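You operate a simulated robot arm through the tools that you are given. There is no shell and no other tool. Be economical: measure what you need, move in short steps, check, and stop when the job is done.

The job below is to be done with a simulated robot arm. You get a single attempt, and the scene is never put back.

## Task
Put things in order on the top of the low table. At the end: the silver garden tumbler is on the brown empty carton; the silver drop tumbler stands where the silver garden tumbler stood; the brown polishing block is in the purple tub; the silver flour shaker stands where the silver drop tumbler stood; whatever was shut is shut again. Leave all else as you found it, and nothing knocked over.
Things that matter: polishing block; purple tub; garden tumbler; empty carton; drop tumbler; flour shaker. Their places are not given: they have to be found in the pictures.

The check looks at the end state, three seconds after you hand in, the way a careful person would. Anything else that was tipped, shoved, dropped, spilled or broken makes it a failure.

## Robot
A 6-joint arm with a two-finger parallel gripper, fixed in place. Base frame: the origin is at the foot of the arm, x ahead of it, y to its left, z up; the work surface is at about z = 720. Readings come in mm, rad, newtons and seconds.
With the tool pointing down near the work surface it reaches from about 220 to 620 mm from the base axis. Its first joint turns from -1.152 to 1.152 rad. Payload 2.7 kg.
Tool frame: the origin (TCP) lies between the finger pads and is the grasp point; the fingertips stand 23 mm ahead of it; z points along the fingers, y is the line along which they close. The gripper opens to 94 mm. The fingers are 38 mm wide and 10 mm thick; the gripper's body (54 by 96 mm) begins 39 mm behind the TCP.
Orientation is that of the tool frame in the base frame, as [roll, pitch, yaw] about the fixed x, y, z axes, in that order (R = Rz(yaw) Ry(pitch) Rx(roll)). With the fingers straight down and closing along the base's y, the tool's x points along the base's -x, its y along +y and its z along -z.

## Interface
- The arm moves only by the tool move_arm. Its argument "moves" is a list of rows, each an object of numbers (a shift or turn left out is 0, a gripper value left out holds the last): "wx", "wy", "wz": the turn, a rotation vector about the tool's x, y, z in rad; "dx", "dy", "dz": the shift along the tool's x, y, z in m; "claw": the opening in per cent of the stroke, from 0 (shut) to 100 (fully open). In form: [{"wx": .., "wy": .., "wz": .., "dx": .., "dy": .., "dz": .., "claw": ..}, ...]. A call has 1 to 10 rows; each row shifts and turns the commanded pose from where the row before left it, along the tool's axes as they then stand. Each row takes 0.2 s and may step no farther than 50 mm and 0.15 rad from the row before; otherwise, or with a gripper value out of range, the whole call is refused. Where a pose cannot be reached the arm comes as near as it can. A force on the tool above 40 N (or 10 N above the force at the start of the call, whichever is more), or a blocked arm, ends the call early, and 0.2 s more pass. Each finger travels about 45 mm/s and halts on what it meets, pressing with about 40 N; the grip force reading is that of the motor and also rises with nothing between the fingers. The clock runs only during rows and for 0.2 s after the last one: add rows that do not move to give the fingers time. The reply holds the time, the measured pose of the TCP, the force on the tool along the base axes, the opening and the grip force, in the units named above and with some noise.
- Cameras (640 x 400 px; columns grow to the right, rows downward): "scene" is fixed at [68.5, -434.1, 1392.5]; the picture's right is [0.81, -0.59, 0.00], its down [-0.40, -0.56, -0.72] and it looks along [0.42, 0.59, -0.69] (base axes); focal length 333 px, centre (320, 200). "wrist" rides on the gripper at [-39, 0, -44] in the tool frame; the picture's right is [0.00, -1.00, 0.00], its down [0.97, 0.00, -0.24] and it looks along [0.24, 0.00, 0.97] (tool axes); focal length 218 px, centre (320, 200).
- snapshot(camera): a new picture of that camera. The clock stands still meanwhile.
- probe_pixels(camera, pixels): for up to 12 pixels [column, row] of the newest picture of that camera ("zoom" is the newest enlarged one), the place [x, y, z] in the base frame of the surface seen there, good to about 3 mm. The clock stands still meanwhile.
- zoom(camera, box): a new picture of the part [left, top, right, bottom] of that camera's present view, enlarged. The clock stands still meanwhile.
- sign_off(): hands the job in; it is judged then, once.

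Work in short steps. Measure before you move; look again where a grasp or a placing could have gone wrong, and mend it. You have 80 turns and 38 pictures in all, those below and enlarged ones among them. Open the gripper and draw the arm clear of the work before you hand the job in, unless the task says otherwise; then end with one line.

The tools are called after "Emit:" as name(argument=value, ...) on one line, values as JSON. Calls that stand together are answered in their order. move_arm: Moves the arm, as the interface text tells. Its arguments: {"type":"object","properties":{"moves":{"type":"array"}},"required":["moves"]} The other tools are called the same way: snapshot (camera) takes a picture; probe_pixels (camera, pixels) gives the place of the surface under pixels of a picture; zoom (camera, box) takes an enlarged picture of a part of a camera's view; sign_off () hands the job in.

At the start:

```text
clock: 0.0
position: [373.1, 18.5, 1096.1]
ee_rot: [3.14, 0.003, 3.141]
force: [-0.3, -0.2, 0.1]
finger_gap: 93.9
finger_force: 0.0
```

scene: 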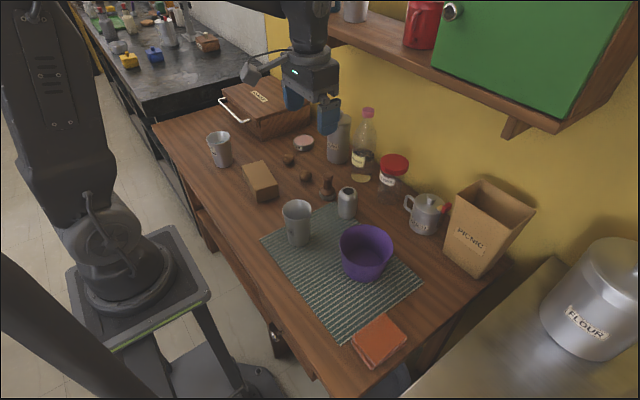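
wrist: 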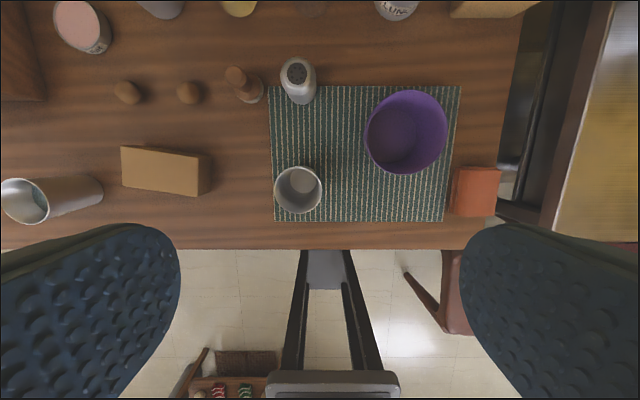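

The pictures show two silver cups (219,149) and (297,222), a brown block (261,181), a purple tub (366,252), a shaker (347,203) and a lidded wooden box (265,105). I'll zoom in to tell them apart.

Emit:
zoom(camera="scene", box=[190, 70, 350, 170])

Emit:
zoom(camera="scene", box=[230, 150, 390, 250])

Emit:
zoom(camera="scene", box=[320, 120, 560, 270])

```text
4.00 times, centred on (270, 120) of scene
```

zoom: 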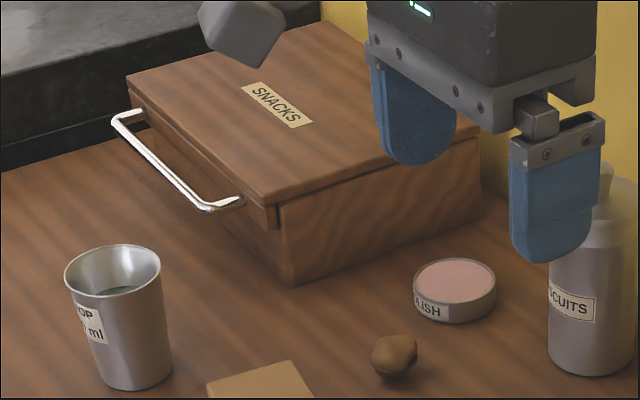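

```text
4.00 times, centred on (310, 200) of scene
```

zoom: 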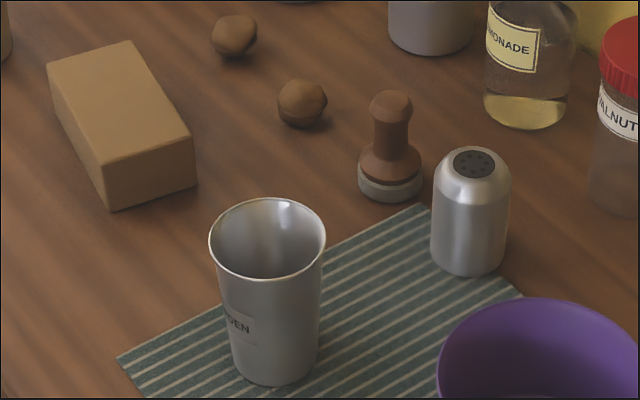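

```text
2.67 times, centred on (440, 195) of scene
```

zoom: 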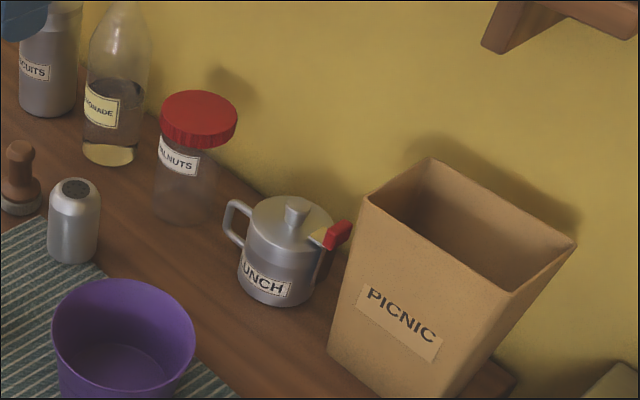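

The left cup reads "...DROP ... ml" and the one on the mat "...DEN". I still need to find the polishing block, so I'll look at the orange slab, the drawer area under the table and the wrist view of the brown block.

Emit:
zoom(camera="scene", box=[240, 270, 448, 400])

Emit:
zoom(camera="wrist", box=[0, 60, 320, 260])

Emit:
probe_pixels(camera="scene", pixels=[[250, 168], [267, 164], [276, 188], [259, 199], [243, 167], [377, 335], [352, 341], [378, 367], [405, 340], [380, 316], [276, 335]])

```text
3.08 times, centred on (344, 335) of scene
```

zoom: 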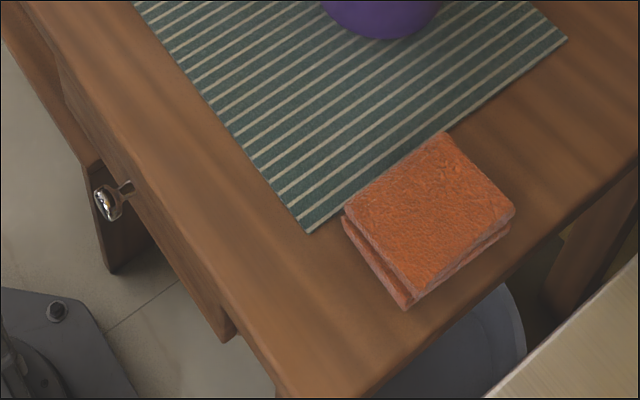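

```text
2.00 times, centred on (160, 160) of wrist
```

zoom: 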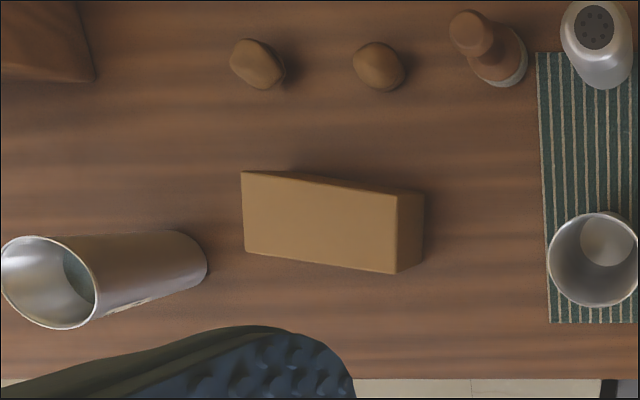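

```text
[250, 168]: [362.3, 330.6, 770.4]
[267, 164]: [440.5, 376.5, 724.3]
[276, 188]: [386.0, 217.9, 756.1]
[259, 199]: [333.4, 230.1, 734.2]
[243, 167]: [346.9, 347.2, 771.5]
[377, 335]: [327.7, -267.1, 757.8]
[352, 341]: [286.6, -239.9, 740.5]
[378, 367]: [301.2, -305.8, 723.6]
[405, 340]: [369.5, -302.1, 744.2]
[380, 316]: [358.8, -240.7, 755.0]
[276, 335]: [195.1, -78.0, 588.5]
```

The brown block is about 50x115x50 mm and may be the carton; the orange slab looks like a folded cloth. I'll look closely at the knobbed item (327,187) and the wooden box, and measure everything on the table.

Emit:
zoom(camera="scene", box=[280, 150, 360, 200])

Emit:
probe_pixels(camera="scene", pixels=[[327, 176], [327, 185], [327, 196], [222, 88], [277, 79], [311, 106], [258, 122], [218, 98], [243, 120], [234, 112], [262, 139], [303, 143]])

Emit:
probe_pixels(camera="wrist", pixels=[[298, 170], [298, 211], [275, 190], [321, 190], [298, 185], [2, 202], [47, 202], [25, 181], [25, 223], [38, 205], [297, 68], [297, 100]])

```text
8.00 times, centred on (320, 175) of scene
```

zoom: 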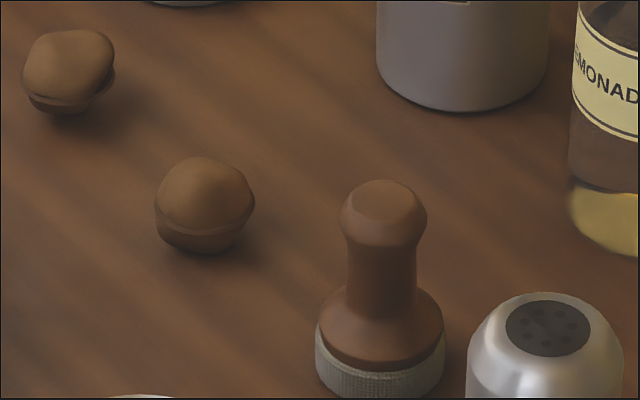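

```text
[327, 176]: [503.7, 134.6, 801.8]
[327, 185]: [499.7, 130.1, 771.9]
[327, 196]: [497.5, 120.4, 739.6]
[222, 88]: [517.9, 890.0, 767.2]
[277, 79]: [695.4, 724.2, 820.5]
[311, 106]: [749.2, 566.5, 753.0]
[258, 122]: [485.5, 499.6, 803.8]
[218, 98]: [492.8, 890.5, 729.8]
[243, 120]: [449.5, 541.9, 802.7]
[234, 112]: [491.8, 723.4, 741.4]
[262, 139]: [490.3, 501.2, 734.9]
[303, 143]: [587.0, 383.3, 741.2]
```

```text
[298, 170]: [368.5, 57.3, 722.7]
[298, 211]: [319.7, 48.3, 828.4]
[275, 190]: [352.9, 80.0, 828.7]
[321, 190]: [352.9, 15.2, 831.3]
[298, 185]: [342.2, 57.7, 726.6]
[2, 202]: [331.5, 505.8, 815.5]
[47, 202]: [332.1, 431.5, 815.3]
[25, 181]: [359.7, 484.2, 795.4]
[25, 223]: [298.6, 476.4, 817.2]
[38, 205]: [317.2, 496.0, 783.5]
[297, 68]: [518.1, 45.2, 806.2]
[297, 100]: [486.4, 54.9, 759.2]
```

The felt-bottomed wooden-handled piece (327,187) at about (500,130) is the polishing block and the cardboard box is the carton. The SNACKS chest is out of reach and not needed. I'll move above the block for a close look.

Emit:
move_arm(moves=[{"dx": -0.03, "dy": 0.02, "dz": 0.03}, {"dx": -0.03, "dy": 0.02, "dz": 0.03}, {"dx": -0.03, "dy": 0.02, "dz": 0.03}, {"dx": -0.03, "dy": 0.02, "dz": 0.03}, {"dz": 0.02}, {"claw": 55}, {}])

Emit:
snapshot(camera="wrist")

```text
clock: 1.6
position: [494.0, 96.6, 956.8]
ee_rot: [3.141, 0.003, -3.141]
force: [0.2, -0.1, -0.2]
finger_gap: 51.6
finger_force: 0.0
```

```text
29 pictures are left
```

wrist: 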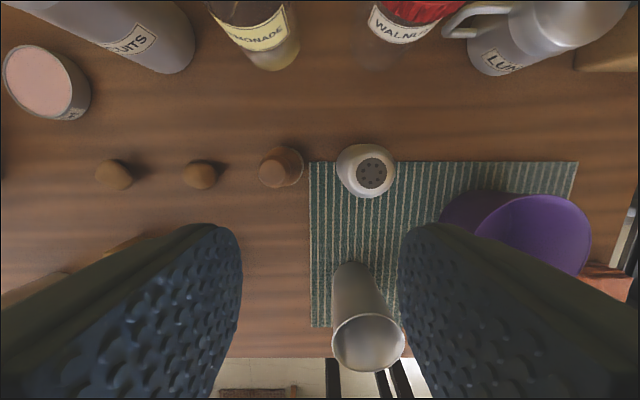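

The block's knob is at about (278,168), the shaker at (370,173), the tub at (530,230). I'll probe their outlines.

Emit:
probe_pixels(camera="wrist", pixels=[[275, 171], [262, 171], [287, 171], [275, 160], [275, 184], [299, 160], [371, 173], [340, 172], [394, 172], [371, 196], [376, 150], [368, 328]])

Emit:
probe_pixels(camera="scene", pixels=[[342, 240], [391, 240], [366, 227], [366, 256], [362, 262], [342, 272], [366, 281], [347, 189], [340, 205], [356, 205], [348, 215]])

```text
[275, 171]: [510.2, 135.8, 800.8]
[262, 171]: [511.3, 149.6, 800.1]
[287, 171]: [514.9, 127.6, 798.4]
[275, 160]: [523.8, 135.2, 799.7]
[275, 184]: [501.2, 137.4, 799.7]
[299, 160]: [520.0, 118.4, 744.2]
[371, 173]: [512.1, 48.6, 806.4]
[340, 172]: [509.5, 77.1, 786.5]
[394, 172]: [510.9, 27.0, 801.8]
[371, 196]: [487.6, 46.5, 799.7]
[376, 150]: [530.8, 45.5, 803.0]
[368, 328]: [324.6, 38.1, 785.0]
```

```text
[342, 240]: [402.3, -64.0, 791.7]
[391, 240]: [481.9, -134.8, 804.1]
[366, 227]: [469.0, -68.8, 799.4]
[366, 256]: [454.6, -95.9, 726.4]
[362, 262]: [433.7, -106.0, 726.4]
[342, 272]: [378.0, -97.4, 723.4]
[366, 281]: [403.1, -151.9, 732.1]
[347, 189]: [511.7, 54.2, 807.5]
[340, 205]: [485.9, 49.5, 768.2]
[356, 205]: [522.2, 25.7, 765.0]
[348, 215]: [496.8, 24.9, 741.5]
```

Knob centre is about (511,137) with its top at z≈800; I'll descend with a partly opened gripper (clear of the shaker) and grip.

Emit:
move_arm(moves=[{"dx": -0.018, "dy": 0.039}, {"dz": 0.04}, {"dz": 0.04}, {"dz": 0.04}, {"dz": 0.03}, {"dz": 0.018}, {"claw": 10}, {}, {}, {}])

```text
clock: 3.8
position: [511.0, 138.6, 790.0]
ee_rot: [3.141, 0.003, 3.141]
force: [0.6, -0.5, -0.4]
finger_gap: 27.2
finger_force: 40.3
```

Gripped at 27 mm. Lift and look.

Emit:
move_arm(moves=[{"dz": -0.03, "claw": 5}, {"dz": -0.04}, {"dz": -0.04}, {"dz": -0.03}, {}])

Emit:
snapshot(camera="wrist")

```text
clock: 5.0
position: [512.7, 137.2, 929.8]
ee_rot: [-3.14, 0.0, -3.141]
force: [-0.8, -0.1, -0.5]
finger_gap: 4.7
finger_force: 0.1
```

```text
28 pictures are left
```

wrist: 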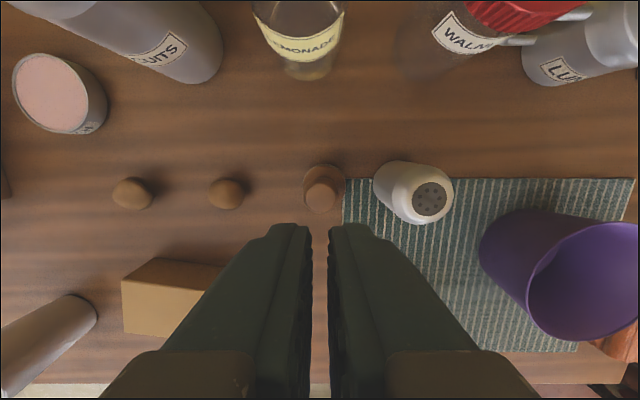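

The gap reads 4.7: it slipped off the knob, and the block still stands at (322,188). I'll re-measure its profile.

Emit:
zoom(camera="wrist", box=[272, 140, 368, 200])

Emit:
zoom(camera="scene", box=[290, 155, 370, 205])

```text
6.67 times, centred on (320, 170) of wrist
```

zoom: 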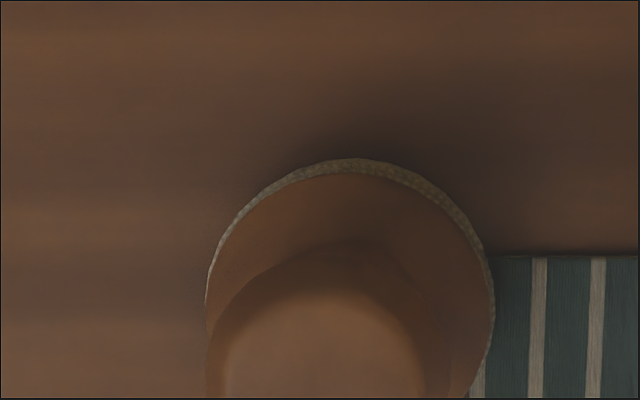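

```text
8.00 times, centred on (330, 180) of scene
```

zoom: 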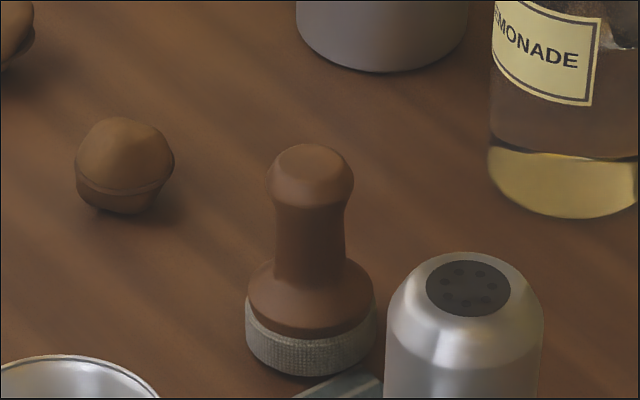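

Probing the profile in this last zoom: top (308,155), knob widest (310,180), neck (310,215/255), flange (310,300).

Emit:
probe_pixels(camera="zoom", pixels=[[308, 158], [310, 185], [270, 180], [352, 180], [310, 205], [310, 225], [280, 240], [340, 240], [310, 260], [310, 290], [310, 330], [310, 365]])

Emit:
probe_pixels(camera="wrist", pixels=[[321, 190], [321, 180], [321, 205], [308, 192], [335, 192]])

```text
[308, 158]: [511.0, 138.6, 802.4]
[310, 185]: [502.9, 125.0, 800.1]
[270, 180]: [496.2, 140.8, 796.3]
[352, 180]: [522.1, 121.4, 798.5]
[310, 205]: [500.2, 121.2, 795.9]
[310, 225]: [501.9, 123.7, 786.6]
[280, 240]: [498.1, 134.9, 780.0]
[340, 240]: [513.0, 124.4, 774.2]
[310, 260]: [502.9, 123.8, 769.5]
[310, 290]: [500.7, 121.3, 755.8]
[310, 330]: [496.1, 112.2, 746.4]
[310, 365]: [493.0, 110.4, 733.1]
```

```text
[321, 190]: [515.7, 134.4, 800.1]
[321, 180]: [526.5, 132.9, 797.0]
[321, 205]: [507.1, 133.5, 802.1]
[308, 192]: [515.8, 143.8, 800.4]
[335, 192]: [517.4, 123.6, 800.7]
```

The axis is near (512,133), neck z 760–787. I'll re-grasp a little lower and centred, then lift very slowly.

Emit:
move_arm(moves=[{"dy": -0.004, "claw": 50}, {"dz": 0.04}, {"dz": 0.04}, {"dz": 0.04}, {"dz": 0.022}, {"claw": 0}, {}, {}, {}, {}])

Emit:
move_arm(moves=[{"dz": -0.002}, {"dz": -0.003}, {"dz": -0.004}, {"dz": -0.005}, {"dz": -0.006}])

```text
clock: 7.2
position: [512.2, 132.3, 788.7]
ee_rot: [-3.142, 0.004, -3.141]
force: [-0.9, 0.1, -0.6]
finger_gap: 27.7
finger_force: 40.0
```

```text
clock: 8.4
position: [511.2, 133.2, 806.6]
ee_rot: [-3.141, 0.005, -3.141]
force: [0.5, 0.3, 0.2]
finger_gap: 27.3
finger_force: 40.2
```

The gap still holds at 27; lift slowly further and check.

Emit:
move_arm(moves=[{"dz": -0.006}, {"dz": -0.008}, {"dz": -0.01}, {"dz": -0.01}, {}])

```text
clock: 9.6
position: [511.8, 134.5, 840.5]
ee_rot: [3.141, 0.001, 3.141]
force: [0.1, 0.2, 0.8]
finger_gap: 27.4
finger_force: 40.4
```

It holds this time. Raise gently to about z 915, then carry toward the tub.

Emit:
move_arm(moves=[{"dz": -0.008}, {"dz": -0.012}, {"dz": -0.015}, {"dz": -0.015}, {"dz": -0.012}, {"dz": -0.008}, {"dz": -0.004}, {}])

Emit:
move_arm(moves=[{"dx": 0.003, "dy": -0.01}, {"dx": 0.006, "dy": -0.02}, {"dx": 0.009, "dy": -0.03}, {"dx": 0.009, "dy": -0.035}, {"dx": 0.009, "dy": -0.035}, {"dx": 0.009, "dy": -0.035}, {"dx": 0.009, "dy": -0.03}, {"dx": 0.009, "dy": -0.02}, {"dx": 0.005, "dy": -0.012}, {"dx": 0.002, "dy": -0.006}])

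Emit:
snapshot(camera="scene")

```text
clock: 11.4
position: [511.1, 132.4, 914.1]
ee_rot: [-3.141, 0.004, -3.14]
force: [0.3, -0.2, -0.6]
finger_gap: 27.4
finger_force: 39.8
```

```text
clock: 13.6
position: [441.9, -99.5, 914.0]
ee_rot: [3.14, 0.003, 3.141]
force: [0.1, 0.6, -0.2]
finger_gap: 27.1
finger_force: 40.0
```

```text
25 pictures are left
```

scene: 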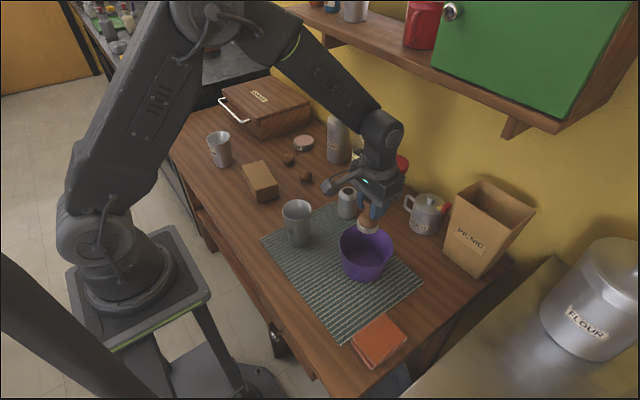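

The block hangs over the tub at (370,225). I'll check the tub's rim and floor centre before lowering.

Emit:
zoom(camera="scene", box=[318, 205, 414, 285])

```text
5.00 times, centred on (366, 245) of scene
```

zoom: 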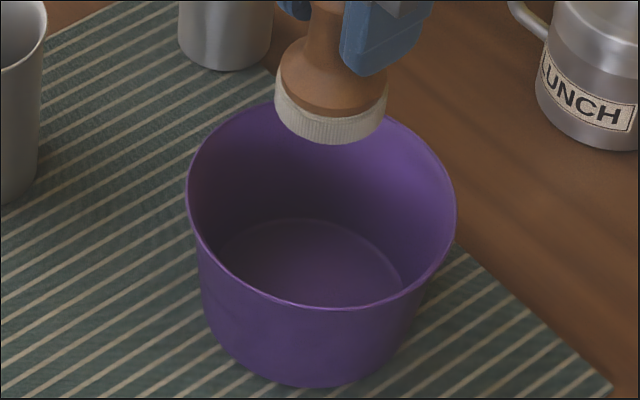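

Emit:
probe_pixels(camera="zoom", pixels=[[340, 304], [188, 200], [455, 210], [250, 112], [430, 140], [225, 262], [310, 265], [310, 222], [235, 255], [398, 285]])

```text
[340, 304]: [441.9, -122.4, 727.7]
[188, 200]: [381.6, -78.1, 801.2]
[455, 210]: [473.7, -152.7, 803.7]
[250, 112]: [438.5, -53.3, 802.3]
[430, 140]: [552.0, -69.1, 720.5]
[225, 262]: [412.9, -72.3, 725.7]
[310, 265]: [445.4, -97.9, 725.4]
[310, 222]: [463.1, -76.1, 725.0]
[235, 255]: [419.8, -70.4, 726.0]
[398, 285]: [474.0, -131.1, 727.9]
```

Tub centre is about (428,-114), floor z≈726. I shift by (-13,-14) mm and lower.

Emit:
move_arm(moves=[{"dx": 0.013, "dy": -0.014}, {"dz": 0.02}, {"dz": 0.025}, {"dz": 0.025}, {"dz": 0.02}, {"dz": 0.012}, {"dz": 0.007}, {"dz": 0.004}, {"dz": 0.003}, {}])

```text
clock: 15.8
position: [428.3, -114.0, 799.4]
ee_rot: [3.14, 0.003, -3.141]
force: [-0.6, -1.1, -1.1]
finger_gap: 27.6
finger_force: 39.7
```

Emit:
zoom(camera="scene", box=[318, 205, 414, 285])

Emit:
move_arm(moves=[{"dz": 0.002}, {"dz": 0.002}, {}])

```text
5.00 times, centred on (366, 245) of scene
```

zoom: 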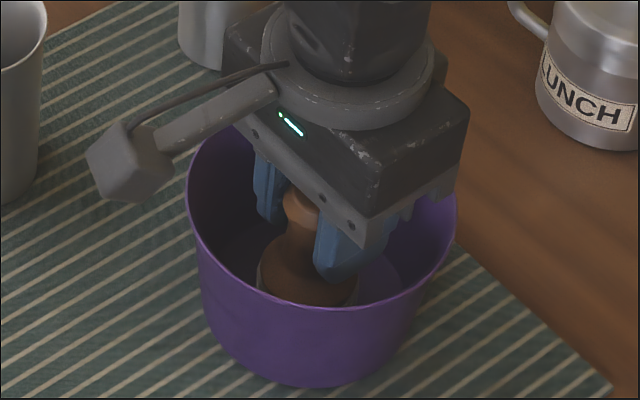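

```text
clock: 16.6
position: [427.9, -113.4, 794.9]
ee_rot: [3.14, 0.005, -3.14]
force: [-0.2, -1.2, -1.3]
finger_gap: 27.4
finger_force: 39.4
```

It stands nearly on the floor; I creep down until contact is felt.

Emit:
move_arm(moves=[{"dz": 0.0015}, {"dz": 0.0015}, {}])

```text
clock: 17.4
position: [428.4, -113.9, 792.1]
ee_rot: [-3.141, 0.002, 3.141]
force: [-1.0, -0.6, 2.2]
finger_gap: 27.5
finger_force: 39.7
```

Contact (+2 N). I release and rise slowly, then look.

Emit:
move_arm(moves=[{"claw": 40}, {"claw": 55}, {}, {"dz": -0.02}, {"dz": -0.04}, {"dz": -0.05}, {"dz": -0.05}, {}])

Emit:
snapshot(camera="wrist")

```text
clock: 19.2
position: [427.6, -110.6, 951.1]
ee_rot: [-3.141, 0.002, 3.141]
force: [0.0, 0.1, 0.1]
finger_gap: 51.7
finger_force: 0.1
```

```text
22 pictures are left
```

wrist: 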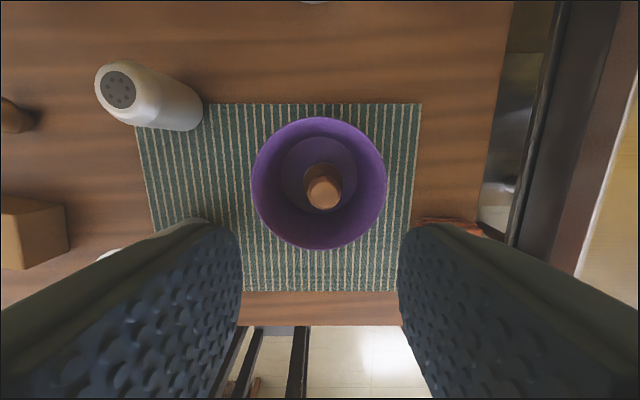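

The block stands in the tub. Next I move above the garden tumbler to measure its rim and base and the carton.

Emit:
move_arm(moves=[{"dx": 0.008, "dy": 0.04, "dz": -0.01, "claw": 100}, {"dx": 0.01, "dy": 0.04, "dz": -0.01}, {"dx": 0.01, "dy": 0.04, "dz": -0.01}, {"dx": 0.0, "dy": 0.04, "dz": -0.01}, {}])

Emit:
snapshot(camera="wrist")

```text
clock: 20.4
position: [399.5, 49.3, 990.3]
ee_rot: [-3.141, 0.001, -3.141]
force: [0.3, 0.4, -0.4]
finger_gap: 94.0
finger_force: 0.0
```

```text
21 pictures are left
```

wrist: 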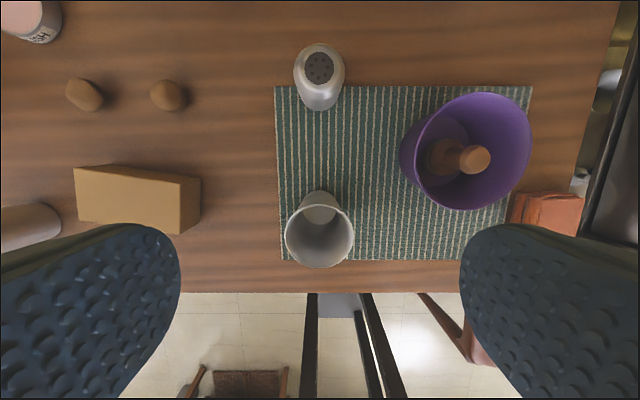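

Emit:
probe_pixels(camera="wrist", pixels=[[286, 230], [353, 230], [319, 265], [319, 207], [319, 193], [303, 210], [336, 210], [319, 222]])

Emit:
probe_pixels(camera="wrist", pixels=[[77, 169], [78, 218], [181, 184], [180, 232], [190, 205], [130, 195]])

Emit:
probe_pixels(camera="scene", pixels=[[211, 138], [228, 137], [219, 133], [219, 141], [221, 160], [224, 166], [297, 212], [286, 210], [310, 209], [300, 244], [297, 237]])

```text
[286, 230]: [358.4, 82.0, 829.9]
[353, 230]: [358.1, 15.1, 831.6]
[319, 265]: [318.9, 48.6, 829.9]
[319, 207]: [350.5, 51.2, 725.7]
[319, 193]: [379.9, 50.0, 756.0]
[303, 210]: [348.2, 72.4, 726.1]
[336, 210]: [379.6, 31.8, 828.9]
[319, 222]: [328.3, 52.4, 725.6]
```

```text
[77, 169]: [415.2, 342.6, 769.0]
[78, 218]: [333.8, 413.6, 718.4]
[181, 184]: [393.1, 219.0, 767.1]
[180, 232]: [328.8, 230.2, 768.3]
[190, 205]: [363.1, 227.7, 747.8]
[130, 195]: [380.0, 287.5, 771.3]
```

```text
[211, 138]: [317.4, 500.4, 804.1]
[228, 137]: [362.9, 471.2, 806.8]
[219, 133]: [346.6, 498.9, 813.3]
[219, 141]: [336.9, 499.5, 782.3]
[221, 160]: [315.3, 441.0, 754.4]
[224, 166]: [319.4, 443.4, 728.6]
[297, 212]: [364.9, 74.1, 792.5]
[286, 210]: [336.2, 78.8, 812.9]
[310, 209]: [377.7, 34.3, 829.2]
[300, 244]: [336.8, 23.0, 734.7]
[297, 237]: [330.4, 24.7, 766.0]
```

Garden tumbler centre G=(352,48.5), rim z 830, R 33.5; carton centre (372,286), top z 770. I descend over the tumbler and close.

Emit:
move_arm(moves=[{"dx": 0.024, "dz": 0.02}, {"dx": 0.0235, "dz": 0.03}, {}])

Emit:
move_arm(moves=[{"dz": 0.04}, {"dz": 0.04}, {"dz": 0.035}, {"dz": 0.02}, {}, {"claw": 50}, {"claw": 50}, {"claw": 50}, {"claw": 50}])

```text
clock: 21.2
position: [352.4, 48.3, 940.7]
ee_rot: [-3.141, 0.005, 3.141]
force: [0.3, 0.0, 0.3]
finger_gap: 94.2
finger_force: 0.1
```

```text
clock: 23.2
position: [352.7, 46.4, 806.0]
ee_rot: [-3.141, 0.0, 3.139]
force: [0.2, -0.2, 0.0]
finger_gap: 68.6
finger_force: 40.4
```

Gripped at 68.6 mm. Lift slowly.

Emit:
move_arm(moves=[{"dz": -0.002, "claw": 30}, {"dz": -0.004}, {"dz": -0.008}, {"dz": -0.012}, {"dz": -0.016}, {"dz": -0.018}, {"dz": -0.016}, {"dz": -0.01}, {"dz": -0.004}, {}])

```text
clock: 25.4
position: [352.9, 46.8, 897.1]
ee_rot: [3.141, 0.001, 3.141]
force: [-0.3, -0.3, 0.2]
finger_gap: 68.7
finger_force: 40.2
```

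Held. Carry to the carton centre: +20 mm x, +238 mm y.

Emit:
move_arm(moves=[{"dx": -0.001, "dy": 0.01}, {"dx": -0.002, "dy": 0.02}, {"dx": -0.003, "dy": 0.03}, {"dx": -0.003, "dy": 0.035}, {"dx": -0.003, "dy": 0.035}, {"dx": -0.003, "dy": 0.035}, {"dx": -0.002, "dy": 0.033}, {"dx": -0.001, "dy": 0.022}, {"dx": -0.001, "dy": 0.013}, {"dx": -0.001, "dy": 0.006}])

Emit:
zoom(camera="scene", box=[200, 120, 320, 210])

```text
clock: 27.6
position: [372.9, 285.3, 895.5]
ee_rot: [-3.14, 0.002, -3.141]
force: [0.9, 0.9, -0.8]
finger_gap: 68.4
finger_force: 39.9
```

```text
4.44 times, centred on (260, 165) of scene
```

zoom: 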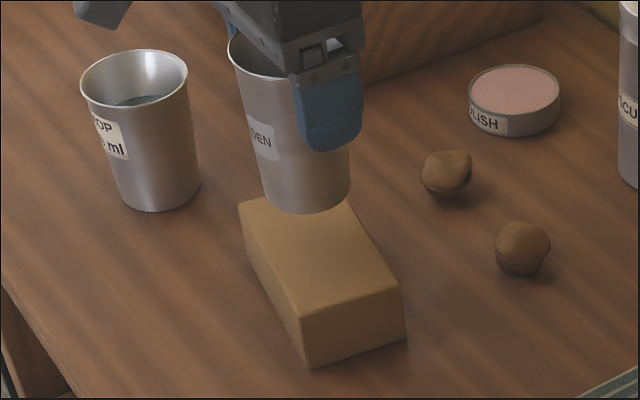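

The tumbler hangs over the carton. I check its bottom height and the carton's corners.

Emit:
probe_pixels(camera="zoom", pixels=[[305, 208], [241, 206], [268, 200], [300, 302], [400, 288], [330, 245], [350, 205], [266, 200]])

```text
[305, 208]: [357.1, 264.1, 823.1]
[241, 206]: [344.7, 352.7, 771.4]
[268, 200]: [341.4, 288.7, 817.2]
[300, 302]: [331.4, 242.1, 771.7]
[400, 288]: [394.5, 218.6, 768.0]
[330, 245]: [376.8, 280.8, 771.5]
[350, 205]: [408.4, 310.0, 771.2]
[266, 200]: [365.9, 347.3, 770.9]
```

Everything lines up, with the bottom about 44 mm above the carton. Lower 40 mm, then creep.

Emit:
move_arm(moves=[{"dz": 0.008}, {"dz": 0.012}, {"dz": 0.01}, {"dz": 0.006}, {"dz": 0.003}, {}])

Emit:
move_arm(moves=[{"dz": 0.0015}, {"dz": 0.001}, {}])

```text
clock: 29.0
position: [373.4, 284.9, 858.7]
ee_rot: [3.141, 0.003, -3.141]
force: [-0.7, 0.3, -1.9]
finger_gap: 68.7
finger_force: 39.7
```

```text
clock: 29.8
position: [373.0, 285.4, 855.1]
ee_rot: [-3.142, 0.003, 3.141]
force: [0.9, -0.4, -0.3]
finger_gap: 68.3
finger_force: 39.9
```

Emit:
move_arm(moves=[{"dz": 0.001}, {"dz": 0.001}, {}])

```text
clock: 30.6
position: [373.1, 284.6, 851.6]
ee_rot: [-3.142, 0.002, -3.141]
force: [-1.5, 0.3, -0.6]
finger_gap: 68.3
finger_force: 40.3
```

Still no contact felt (z≈852); creeping further.

Emit:
move_arm(moves=[{"dz": 0.001}, {"dz": 0.001}, {}])

Emit:
zoom(camera="scene", box=[220, 130, 300, 210])

```text
clock: 31.4
position: [373.7, 287.3, 850.7]
ee_rot: [3.14, 0.005, -3.141]
force: [-1.5, -2.3, 15.7]
finger_gap: 68.5
finger_force: 39.9
```

```text
5.00 times, centred on (260, 170) of scene
```

zoom: 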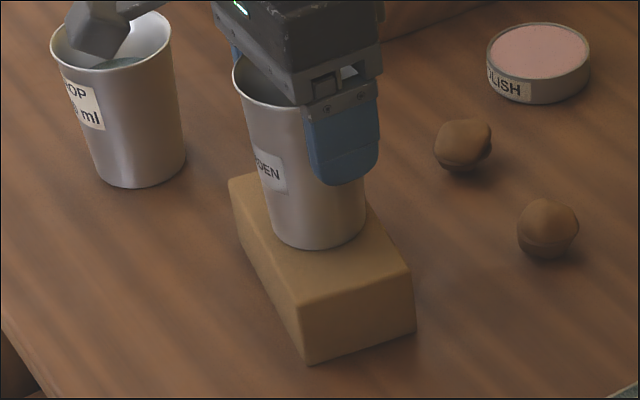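

Firm contact, +16 N. Release and rise.

Emit:
move_arm(moves=[{"dz": -0.001}, {"claw": 80}, {"claw": 100}, {}, {"dz": -0.015}, {"dz": -0.03}, {"dz": -0.04}, {"dz": -0.04}, {}])

Emit:
snapshot(camera="wrist")

```text
clock: 33.4
position: [369.9, 285.4, 978.3]
ee_rot: [-3.141, 0.002, -3.141]
force: [0.3, -0.4, 0.0]
finger_gap: 93.9
finger_force: 0.0
```

```text
18 pictures are left
```

wrist: 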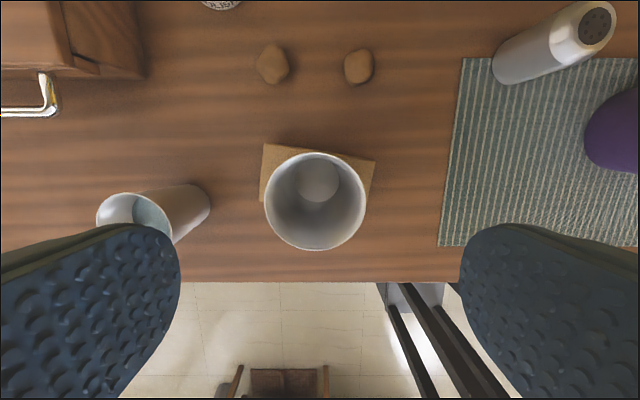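

Garden tumbler stands on the carton. Next I go above the drop tumbler to measure it.

Emit:
move_arm(moves=[{"dy": 0.04, "dz": -0.02}, {"dy": 0.045}, {"dy": 0.045}, {"dy": 0.045}, {}])

Emit:
snapshot(camera="wrist")

```text
clock: 34.6
position: [371.5, 461.1, 998.2]
ee_rot: [-3.141, 0.002, 3.141]
force: [0.0, -0.2, 0.2]
finger_gap: 94.0
finger_force: 0.0
```

```text
17 pictures are left
```

wrist: 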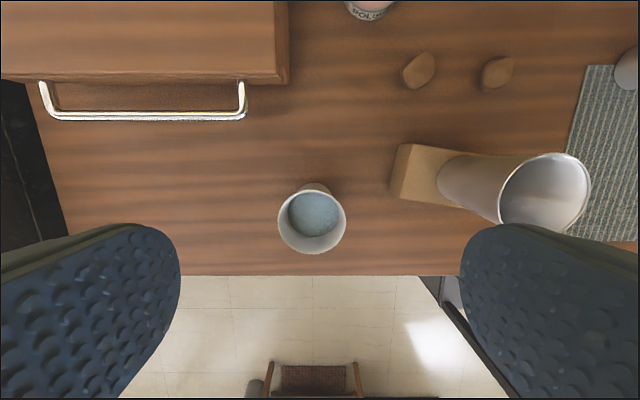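

The drop tumbler (312,218) holds water, so it must stay level. Probing its rim and base.

Emit:
probe_pixels(camera="wrist", pixels=[[280, 218], [345, 218], [312, 251], [316, 184], [312, 215], [300, 222], [316, 187], [325, 188]])

```text
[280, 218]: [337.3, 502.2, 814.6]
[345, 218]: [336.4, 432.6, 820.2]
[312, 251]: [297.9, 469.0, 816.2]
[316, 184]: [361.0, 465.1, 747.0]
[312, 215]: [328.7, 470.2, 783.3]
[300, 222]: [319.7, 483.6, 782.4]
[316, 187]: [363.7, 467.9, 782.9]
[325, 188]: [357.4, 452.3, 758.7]
```

Drop tumbler centre D=(332.5,468), rim z≈817, water at z≈783. I align and descend.

Emit:
move_arm(moves=[{"dx": 0.02, "dy": 0.004, "dz": 0.03}, {"dx": 0.019, "dy": 0.003, "dz": 0.03}, {"dz": 0.03}, {}])

```text
clock: 35.6
position: [332.9, 467.5, 905.9]
ee_rot: [3.141, 0.003, -3.141]
force: [0.1, -0.1, -0.1]
finger_gap: 94.2
finger_force: 0.0
```

Emit:
move_arm(moves=[{"dz": 0.04}, {"dz": 0.04}, {"dz": 0.022}, {"dz": 0.011}, {"claw": 85}, {"claw": 60}, {"claw": 50}, {}, {}])

```text
clock: 37.6
position: [333.4, 468.1, 793.1]
ee_rot: [-3.142, 0.004, 3.141]
force: [-0.4, 2.3, 1.4]
finger_gap: 72.7
finger_force: 40.3
```

Gripped at 72.7 mm. Lift smoothly; then carry over the garden tumbler's route at a safe height.

Emit:
move_arm(moves=[{"dz": -0.002}, {"dz": -0.004}, {"dz": -0.007}, {"dz": -0.01}, {"dz": -0.013}, {"dz": -0.015}, {"dz": -0.015}, {"dz": -0.015}, {"dz": -0.015}, {"dz": -0.015}])

Emit:
move_arm(moves=[{"dz": -0.015}, {"dz": -0.015}, {"dz": -0.015}, {"dz": -0.015}, {"dz": -0.012}, {"dz": -0.01}, {"dz": -0.006}, {"dz": -0.003}, {}])

```text
clock: 39.8
position: [335.1, 466.7, 904.7]
ee_rot: [-3.142, 0.003, -3.141]
force: [0.4, 0.0, -3.8]
finger_gap: 72.6
finger_force: 39.6
```

```text
clock: 41.8
position: [333.8, 466.9, 995.4]
ee_rot: [3.141, 0.003, -3.141]
force: [-0.7, -0.6, -3.2]
finger_gap: 72.9
finger_force: 40.1
```

Held and level. Carry toward the garden tumbler's former spot with gentle ramps.

Emit:
move_arm(moves=[{"dy": -0.004, "dx": -0.001}, {"dy": -0.01, "dx": -0.001}, {"dy": -0.018, "dx": -0.001}, {"dy": -0.026, "dx": -0.001}, {"dy": -0.032, "dx": -0.001}, {"dy": -0.032, "dx": -0.001}, {"dy": -0.032, "dx": -0.001}, {"dy": -0.026, "dx": -0.001}, {"dy": -0.018, "dx": -0.001}, {"dy": -0.01, "dx": -0.001}])

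Emit:
move_arm(moves=[{"dy": -0.004, "dx": -0.001}, {"dy": -0.01, "dx": -0.001}, {"dy": -0.018, "dx": -0.001}, {"dy": -0.026, "dx": -0.001}, {"dy": -0.032, "dx": -0.001}, {"dy": -0.033, "dx": -0.001}, {"dy": -0.032, "dx": -0.001}, {"dy": -0.028, "dx": -0.001}, {"dy": -0.018, "dx": -0.001}, {"dy": -0.01, "dx": 0}])

```text
clock: 44.0
position: [345.4, 259.7, 995.1]
ee_rot: [3.141, 0.004, -3.142]
force: [0.1, -0.9, -2.6]
finger_gap: 72.9
finger_force: 39.8
```

```text
clock: 46.2
position: [353.4, 47.0, 996.1]
ee_rot: [-3.141, 0.005, -3.139]
force: [0.2, -0.5, -2.6]
finger_gap: 72.8
finger_force: 40.1
```

Over the spot. Lower smoothly to about z 800.

Emit:
move_arm(moves=[{"dz": 0.004}, {"dz": 0.008}, {"dz": 0.012}, {"dz": 0.016}, {"dz": 0.018}, {"dz": 0.018}, {"dz": 0.016}, {"dz": 0.012}, {"dz": 0.008}, {"dz": 0.004}])

Emit:
move_arm(moves=[{"dz": 0.004}, {"dz": 0.008}, {"dz": 0.012}, {"dz": 0.014}, {"dz": 0.014}, {"dz": 0.012}, {"dz": 0.007}, {"dz": 0.003}, {"dz": 0.001}, {}])

Emit:
zoom(camera="scene", box=[240, 180, 352, 270])

```text
clock: 48.4
position: [353.0, 47.8, 878.8]
ee_rot: [-3.14, 0.004, 3.141]
force: [-1.1, 0.8, -3.3]
finger_gap: 72.8
finger_force: 40.2
```

```text
clock: 50.6
position: [353.1, 47.7, 803.9]
ee_rot: [-3.141, 0.003, -3.141]
force: [0.0, 0.7, -3.4]
finger_gap: 72.7
finger_force: 40.4
```

```text
4.44 times, centred on (296, 225) of scene
```

zoom: 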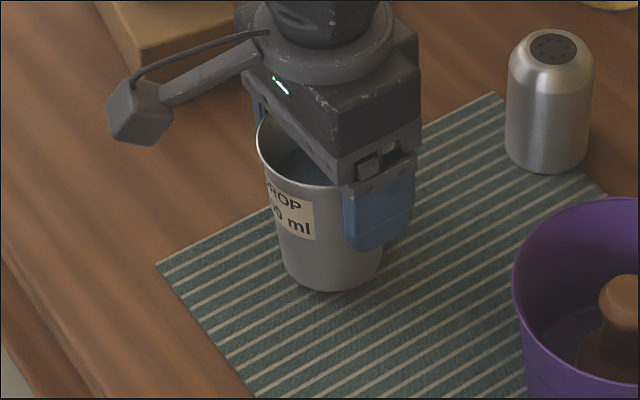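

Still about 8 mm up (z 804, expect contact near 795). I creep down.

Emit:
move_arm(moves=[{"dz": 0.002}, {"dz": 0.002}, {"dz": 0.0015}, {"dz": 0.001}, {}])

```text
clock: 51.8
position: [352.8, 47.6, 798.0]
ee_rot: [3.139, 0.004, -3.141]
force: [0.2, 0.5, -2.3]
finger_gap: 72.7
finger_force: 39.9
```

Emit:
move_arm(moves=[{"dz": 0.001}, {"dz": 0.001}, {}])

```text
clock: 52.6
position: [351.8, 48.1, 796.3]
ee_rot: [3.142, 0.004, 3.14]
force: [-3.5, -0.7, 15.3]
finger_gap: 72.9
finger_force: 39.6
```

Contact. Back off 1 mm, release gently, rise.

Emit:
move_arm(moves=[{"dz": -0.001}, {"claw": 85}, {"claw": 100}, {}, {"dz": -0.015}, {"dz": -0.03}, {"dz": -0.045}, {"dz": -0.045}, {"dz": -0.04}, {}])

Emit:
snapshot(camera="wrist")

```text
clock: 54.8
position: [352.3, 47.9, 973.8]
ee_rot: [-3.141, 0.003, -3.141]
force: [-0.4, -0.1, 0.3]
finger_gap: 93.9
finger_force: 0.1
```

```text
15 pictures are left
```

wrist: 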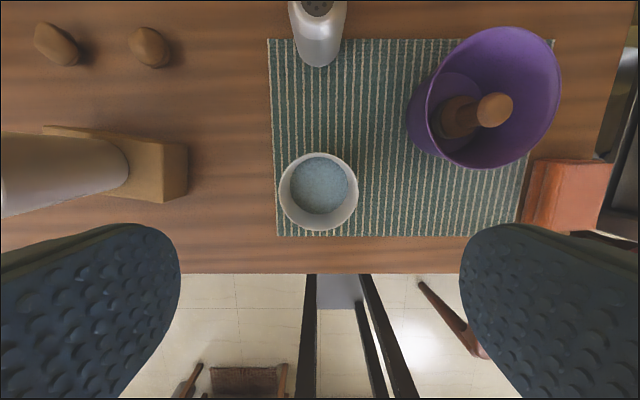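

The drop tumbler stands in place, water calm. Next I move above the shaker to measure it.

Emit:
move_arm(moves=[{"dx": -0.04}, {"dx": -0.045}, {"dx": -0.045}, {"dx": -0.045}, {}])

Emit:
snapshot(camera="wrist")

```text
clock: 56.0
position: [526.6, 48.5, 972.1]
ee_rot: [-3.141, 0.003, 3.14]
force: [-0.4, 0.5, 1.0]
finger_gap: 93.9
finger_force: 0.0
```

```text
14 pictures are left
```

wrist: 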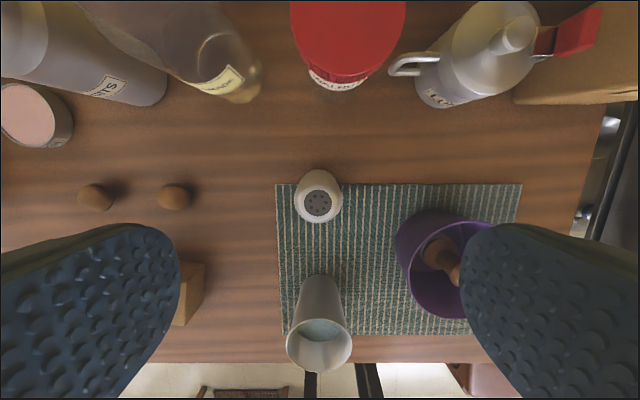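

Emit:
probe_pixels(camera="wrist", pixels=[[318, 204], [296, 198], [341, 198], [318, 222], [318, 190], [306, 204], [330, 204], [318, 173], [340, 25], [340, 75], [250, 90]])

```text
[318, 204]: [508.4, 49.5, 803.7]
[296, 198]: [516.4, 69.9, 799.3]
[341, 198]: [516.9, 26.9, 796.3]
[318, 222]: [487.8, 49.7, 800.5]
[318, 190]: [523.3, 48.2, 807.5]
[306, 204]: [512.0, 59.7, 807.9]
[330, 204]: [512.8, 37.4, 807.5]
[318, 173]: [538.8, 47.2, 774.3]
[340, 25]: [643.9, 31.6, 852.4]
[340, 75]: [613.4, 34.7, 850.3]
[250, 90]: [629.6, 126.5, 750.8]
```

Shaker centre is about (511,48.5), body R≈26, top 807. I descend to TCP z≈776 and grip.

Emit:
move_arm(moves=[{"dx": 0.0165, "dz": 0.04}, {"dz": 0.045}, {"dz": 0.045}, {"dz": 0.04}, {"dz": 0.026}, {"claw": 60}, {"claw": 40}, {}, {}, {}])

```text
clock: 58.2
position: [511.5, 46.4, 776.3]
ee_rot: [-3.14, 0.003, -3.141]
force: [0.2, 0.1, 0.6]
finger_gap: 50.8
finger_force: 39.9
```

Gripped at 50.8 mm. Lift slowly to about z 970 so it clears the stacked tumbler.

Emit:
move_arm(moves=[{"dz": -0.002, "claw": 25}, {"dz": -0.004}, {"dz": -0.006}, {"dz": -0.009}, {"dz": -0.012}, {"dz": -0.014}, {"dz": -0.014}, {"dz": -0.012}, {"dz": -0.008}, {"dz": -0.004}])

Emit:
move_arm(moves=[{"dz": -0.005}, {"dz": -0.01}, {"dz": -0.015}, {"dz": -0.02}, {"dz": -0.02}, {"dz": -0.018}, {"dz": -0.013}, {"dz": -0.008}, {"dz": -0.003}, {}])

```text
clock: 60.4
position: [510.3, 47.8, 861.1]
ee_rot: [-3.141, 0.0, 3.141]
force: [0.4, 0.4, -1.0]
finger_gap: 50.6
finger_force: 40.2
```

```text
clock: 62.6
position: [511.0, 48.4, 973.7]
ee_rot: [-3.14, 0.005, -3.142]
force: [-0.1, 0.3, -1.2]
finger_gap: 51.0
finger_force: 40.1
```

Held. Carry to D=(332.5,468).

Emit:
move_arm(moves=[{"dy": 0.004, "dx": 0.002}, {"dy": 0.01, "dx": 0.004}, {"dy": 0.018, "dx": 0.008}, {"dy": 0.026, "dx": 0.011}, {"dy": 0.032, "dx": 0.014}, {"dy": 0.032, "dx": 0.014}, {"dy": 0.032, "dx": 0.014}, {"dy": 0.026, "dx": 0.011}, {"dy": 0.018, "dx": 0.008}, {"dy": 0.01, "dx": 0.004}])

Emit:
move_arm(moves=[{"dy": 0.004, "dx": 0.002}, {"dy": 0.01, "dx": 0.004}, {"dy": 0.018, "dx": 0.008}, {"dy": 0.026, "dx": 0.011}, {"dy": 0.032, "dx": 0.014}, {"dy": 0.033, "dx": 0.014}, {"dy": 0.032, "dx": 0.014}, {"dy": 0.028, "dx": 0.011}, {"dy": 0.018, "dx": 0.007}, {"dy": 0.01, "dx": 0.0035}])

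```text
clock: 64.8
position: [422.1, 257.5, 973.0]
ee_rot: [-3.14, 0.003, -3.142]
force: [-0.1, -0.6, -1.4]
finger_gap: 50.9
finger_force: 40.4
```

```text
clock: 67.0
position: [332.4, 467.2, 972.5]
ee_rot: [-3.142, 0.003, 3.141]
force: [-0.5, -0.5, -1.7]
finger_gap: 50.8
finger_force: 40.3
```

Over the spot. Lower toward z≈782, then creep.

Emit:
move_arm(moves=[{"dz": 0.005}, {"dz": 0.01}, {"dz": 0.015}, {"dz": 0.018}, {"dz": 0.018}, {"dz": 0.018}, {"dz": 0.015}, {"dz": 0.01}, {"dz": 0.006}, {"dz": 0.003}])

Emit:
move_arm(moves=[{"dz": 0.005}, {"dz": 0.01}, {"dz": 0.014}, {"dz": 0.015}, {"dz": 0.013}, {"dz": 0.008}, {"dz": 0.005}, {"dz": 0.002}, {}])

```text
clock: 69.2
position: [334.4, 466.7, 853.5]
ee_rot: [3.141, 0.007, 3.14]
force: [-0.5, -0.4, -1.5]
finger_gap: 50.8
finger_force: 40.0
```

```text
clock: 71.2
position: [332.5, 467.8, 782.2]
ee_rot: [-3.142, 0.003, 3.141]
force: [0.6, 0.3, -0.5]
finger_gap: 50.8
finger_force: 40.5
```

Emit:
move_arm(moves=[{"dz": 0.002}, {"dz": 0.002}, {"dz": 0.0015}, {"dz": 0.001}, {}])

```text
clock: 72.4
position: [332.5, 467.2, 777.3]
ee_rot: [-3.14, 0.003, -3.141]
force: [-0.3, 0.4, -1.3]
finger_gap: 50.6
finger_force: 40.1
```

No contact yet at 776–777; creeping.

Emit:
move_arm(moves=[{"dz": 0.001}, {"dz": 0.001}, {"dz": 0.0005}, {}])

```text
clock: 73.4
position: [331.9, 468.7, 773.3]
ee_rot: [-3.141, 0.004, 3.141]
force: [-1.2, 0.2, -0.8]
finger_gap: 50.6
finger_force: 40.1
```

Emit:
move_arm(moves=[{"dz": 0.001}, {}])

```text
clock: 74.0
position: [334.2, 468.8, 773.2]
ee_rot: [3.141, 0.005, -3.14]
force: [-0.6, 0.1, 0.0]
finger_gap: 50.8
finger_force: 39.8
```

Emit:
move_arm(moves=[{"dz": 0.001}, {}])

```text
clock: 74.6
position: [333.6, 467.6, 772.4]
ee_rot: [-3.14, 0.004, -3.139]
force: [-3.6, -4.6, 15.0]
finger_gap: 50.5
finger_force: 40.3
```

Contact (+15 N). Back off slightly, release, and rise clear.

Emit:
move_arm(moves=[{"dz": -0.001}, {"claw": 65}, {"claw": 85}, {}, {"dz": -0.02}, {"dz": -0.04}, {"dz": -0.05}, {"dz": -0.05}, {"dz": -0.05}, {}])

Emit:
move_arm(moves=[{"dz": -0.03, "dy": -0.035}, {"dz": -0.03, "dy": -0.035}, {"dz": -0.02, "dy": -0.045}, {"dy": -0.045}, {"dy": -0.045}, {"dy": -0.045}, {"dy": -0.045}, {"dy": -0.045}, {"dy": -0.045}, {}])

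Emit:
snapshot(camera="scene")

Emit:
zoom(camera="scene", box=[190, 110, 350, 210])

```text
clock: 76.8
position: [335.7, 467.0, 983.5]
ee_rot: [-3.141, 0.003, -3.141]
force: [0.7, -0.2, 0.2]
finger_gap: 80.0
finger_force: 0.0
```

```text
clock: 79.0
position: [332.0, 80.5, 1060.9]
ee_rot: [3.141, 0.001, -3.141]
force: [-0.3, 0.2, -0.3]
finger_gap: 79.8
finger_force: 0.0
```

```text
13 pictures are left
```

scene: 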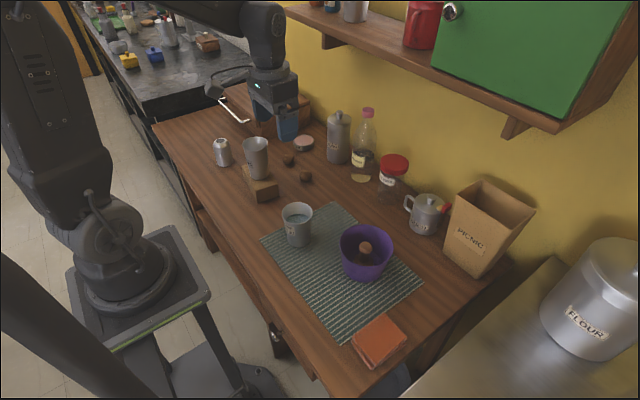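

```text
4.00 times, centred on (270, 160) of scene
```

zoom: 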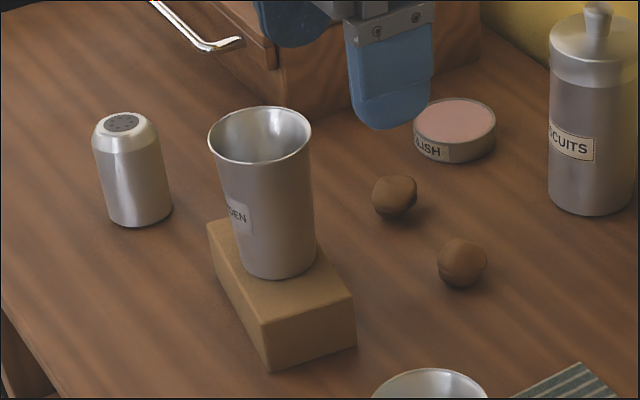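

Everything stands in place and the chest and drawer stayed shut. I open the gripper fully and hand in.

Emit:
move_arm(moves=[{"claw": 100}, {}])

Emit:
sign_off()

```text
clock: 79.6
position: [332.6, 81.6, 1062.1]
ee_rot: [-3.141, 0.003, -3.141]
force: [0.0, 0.5, 0.6]
finger_gap: 93.9
finger_force: 0.0
```

```text
The job is handed in.
```

I handed the job in with all four moves done and nothing knocked over or opened; I never saw a label on the polishing block, the carton or the shaker, so I picked those three by their look.
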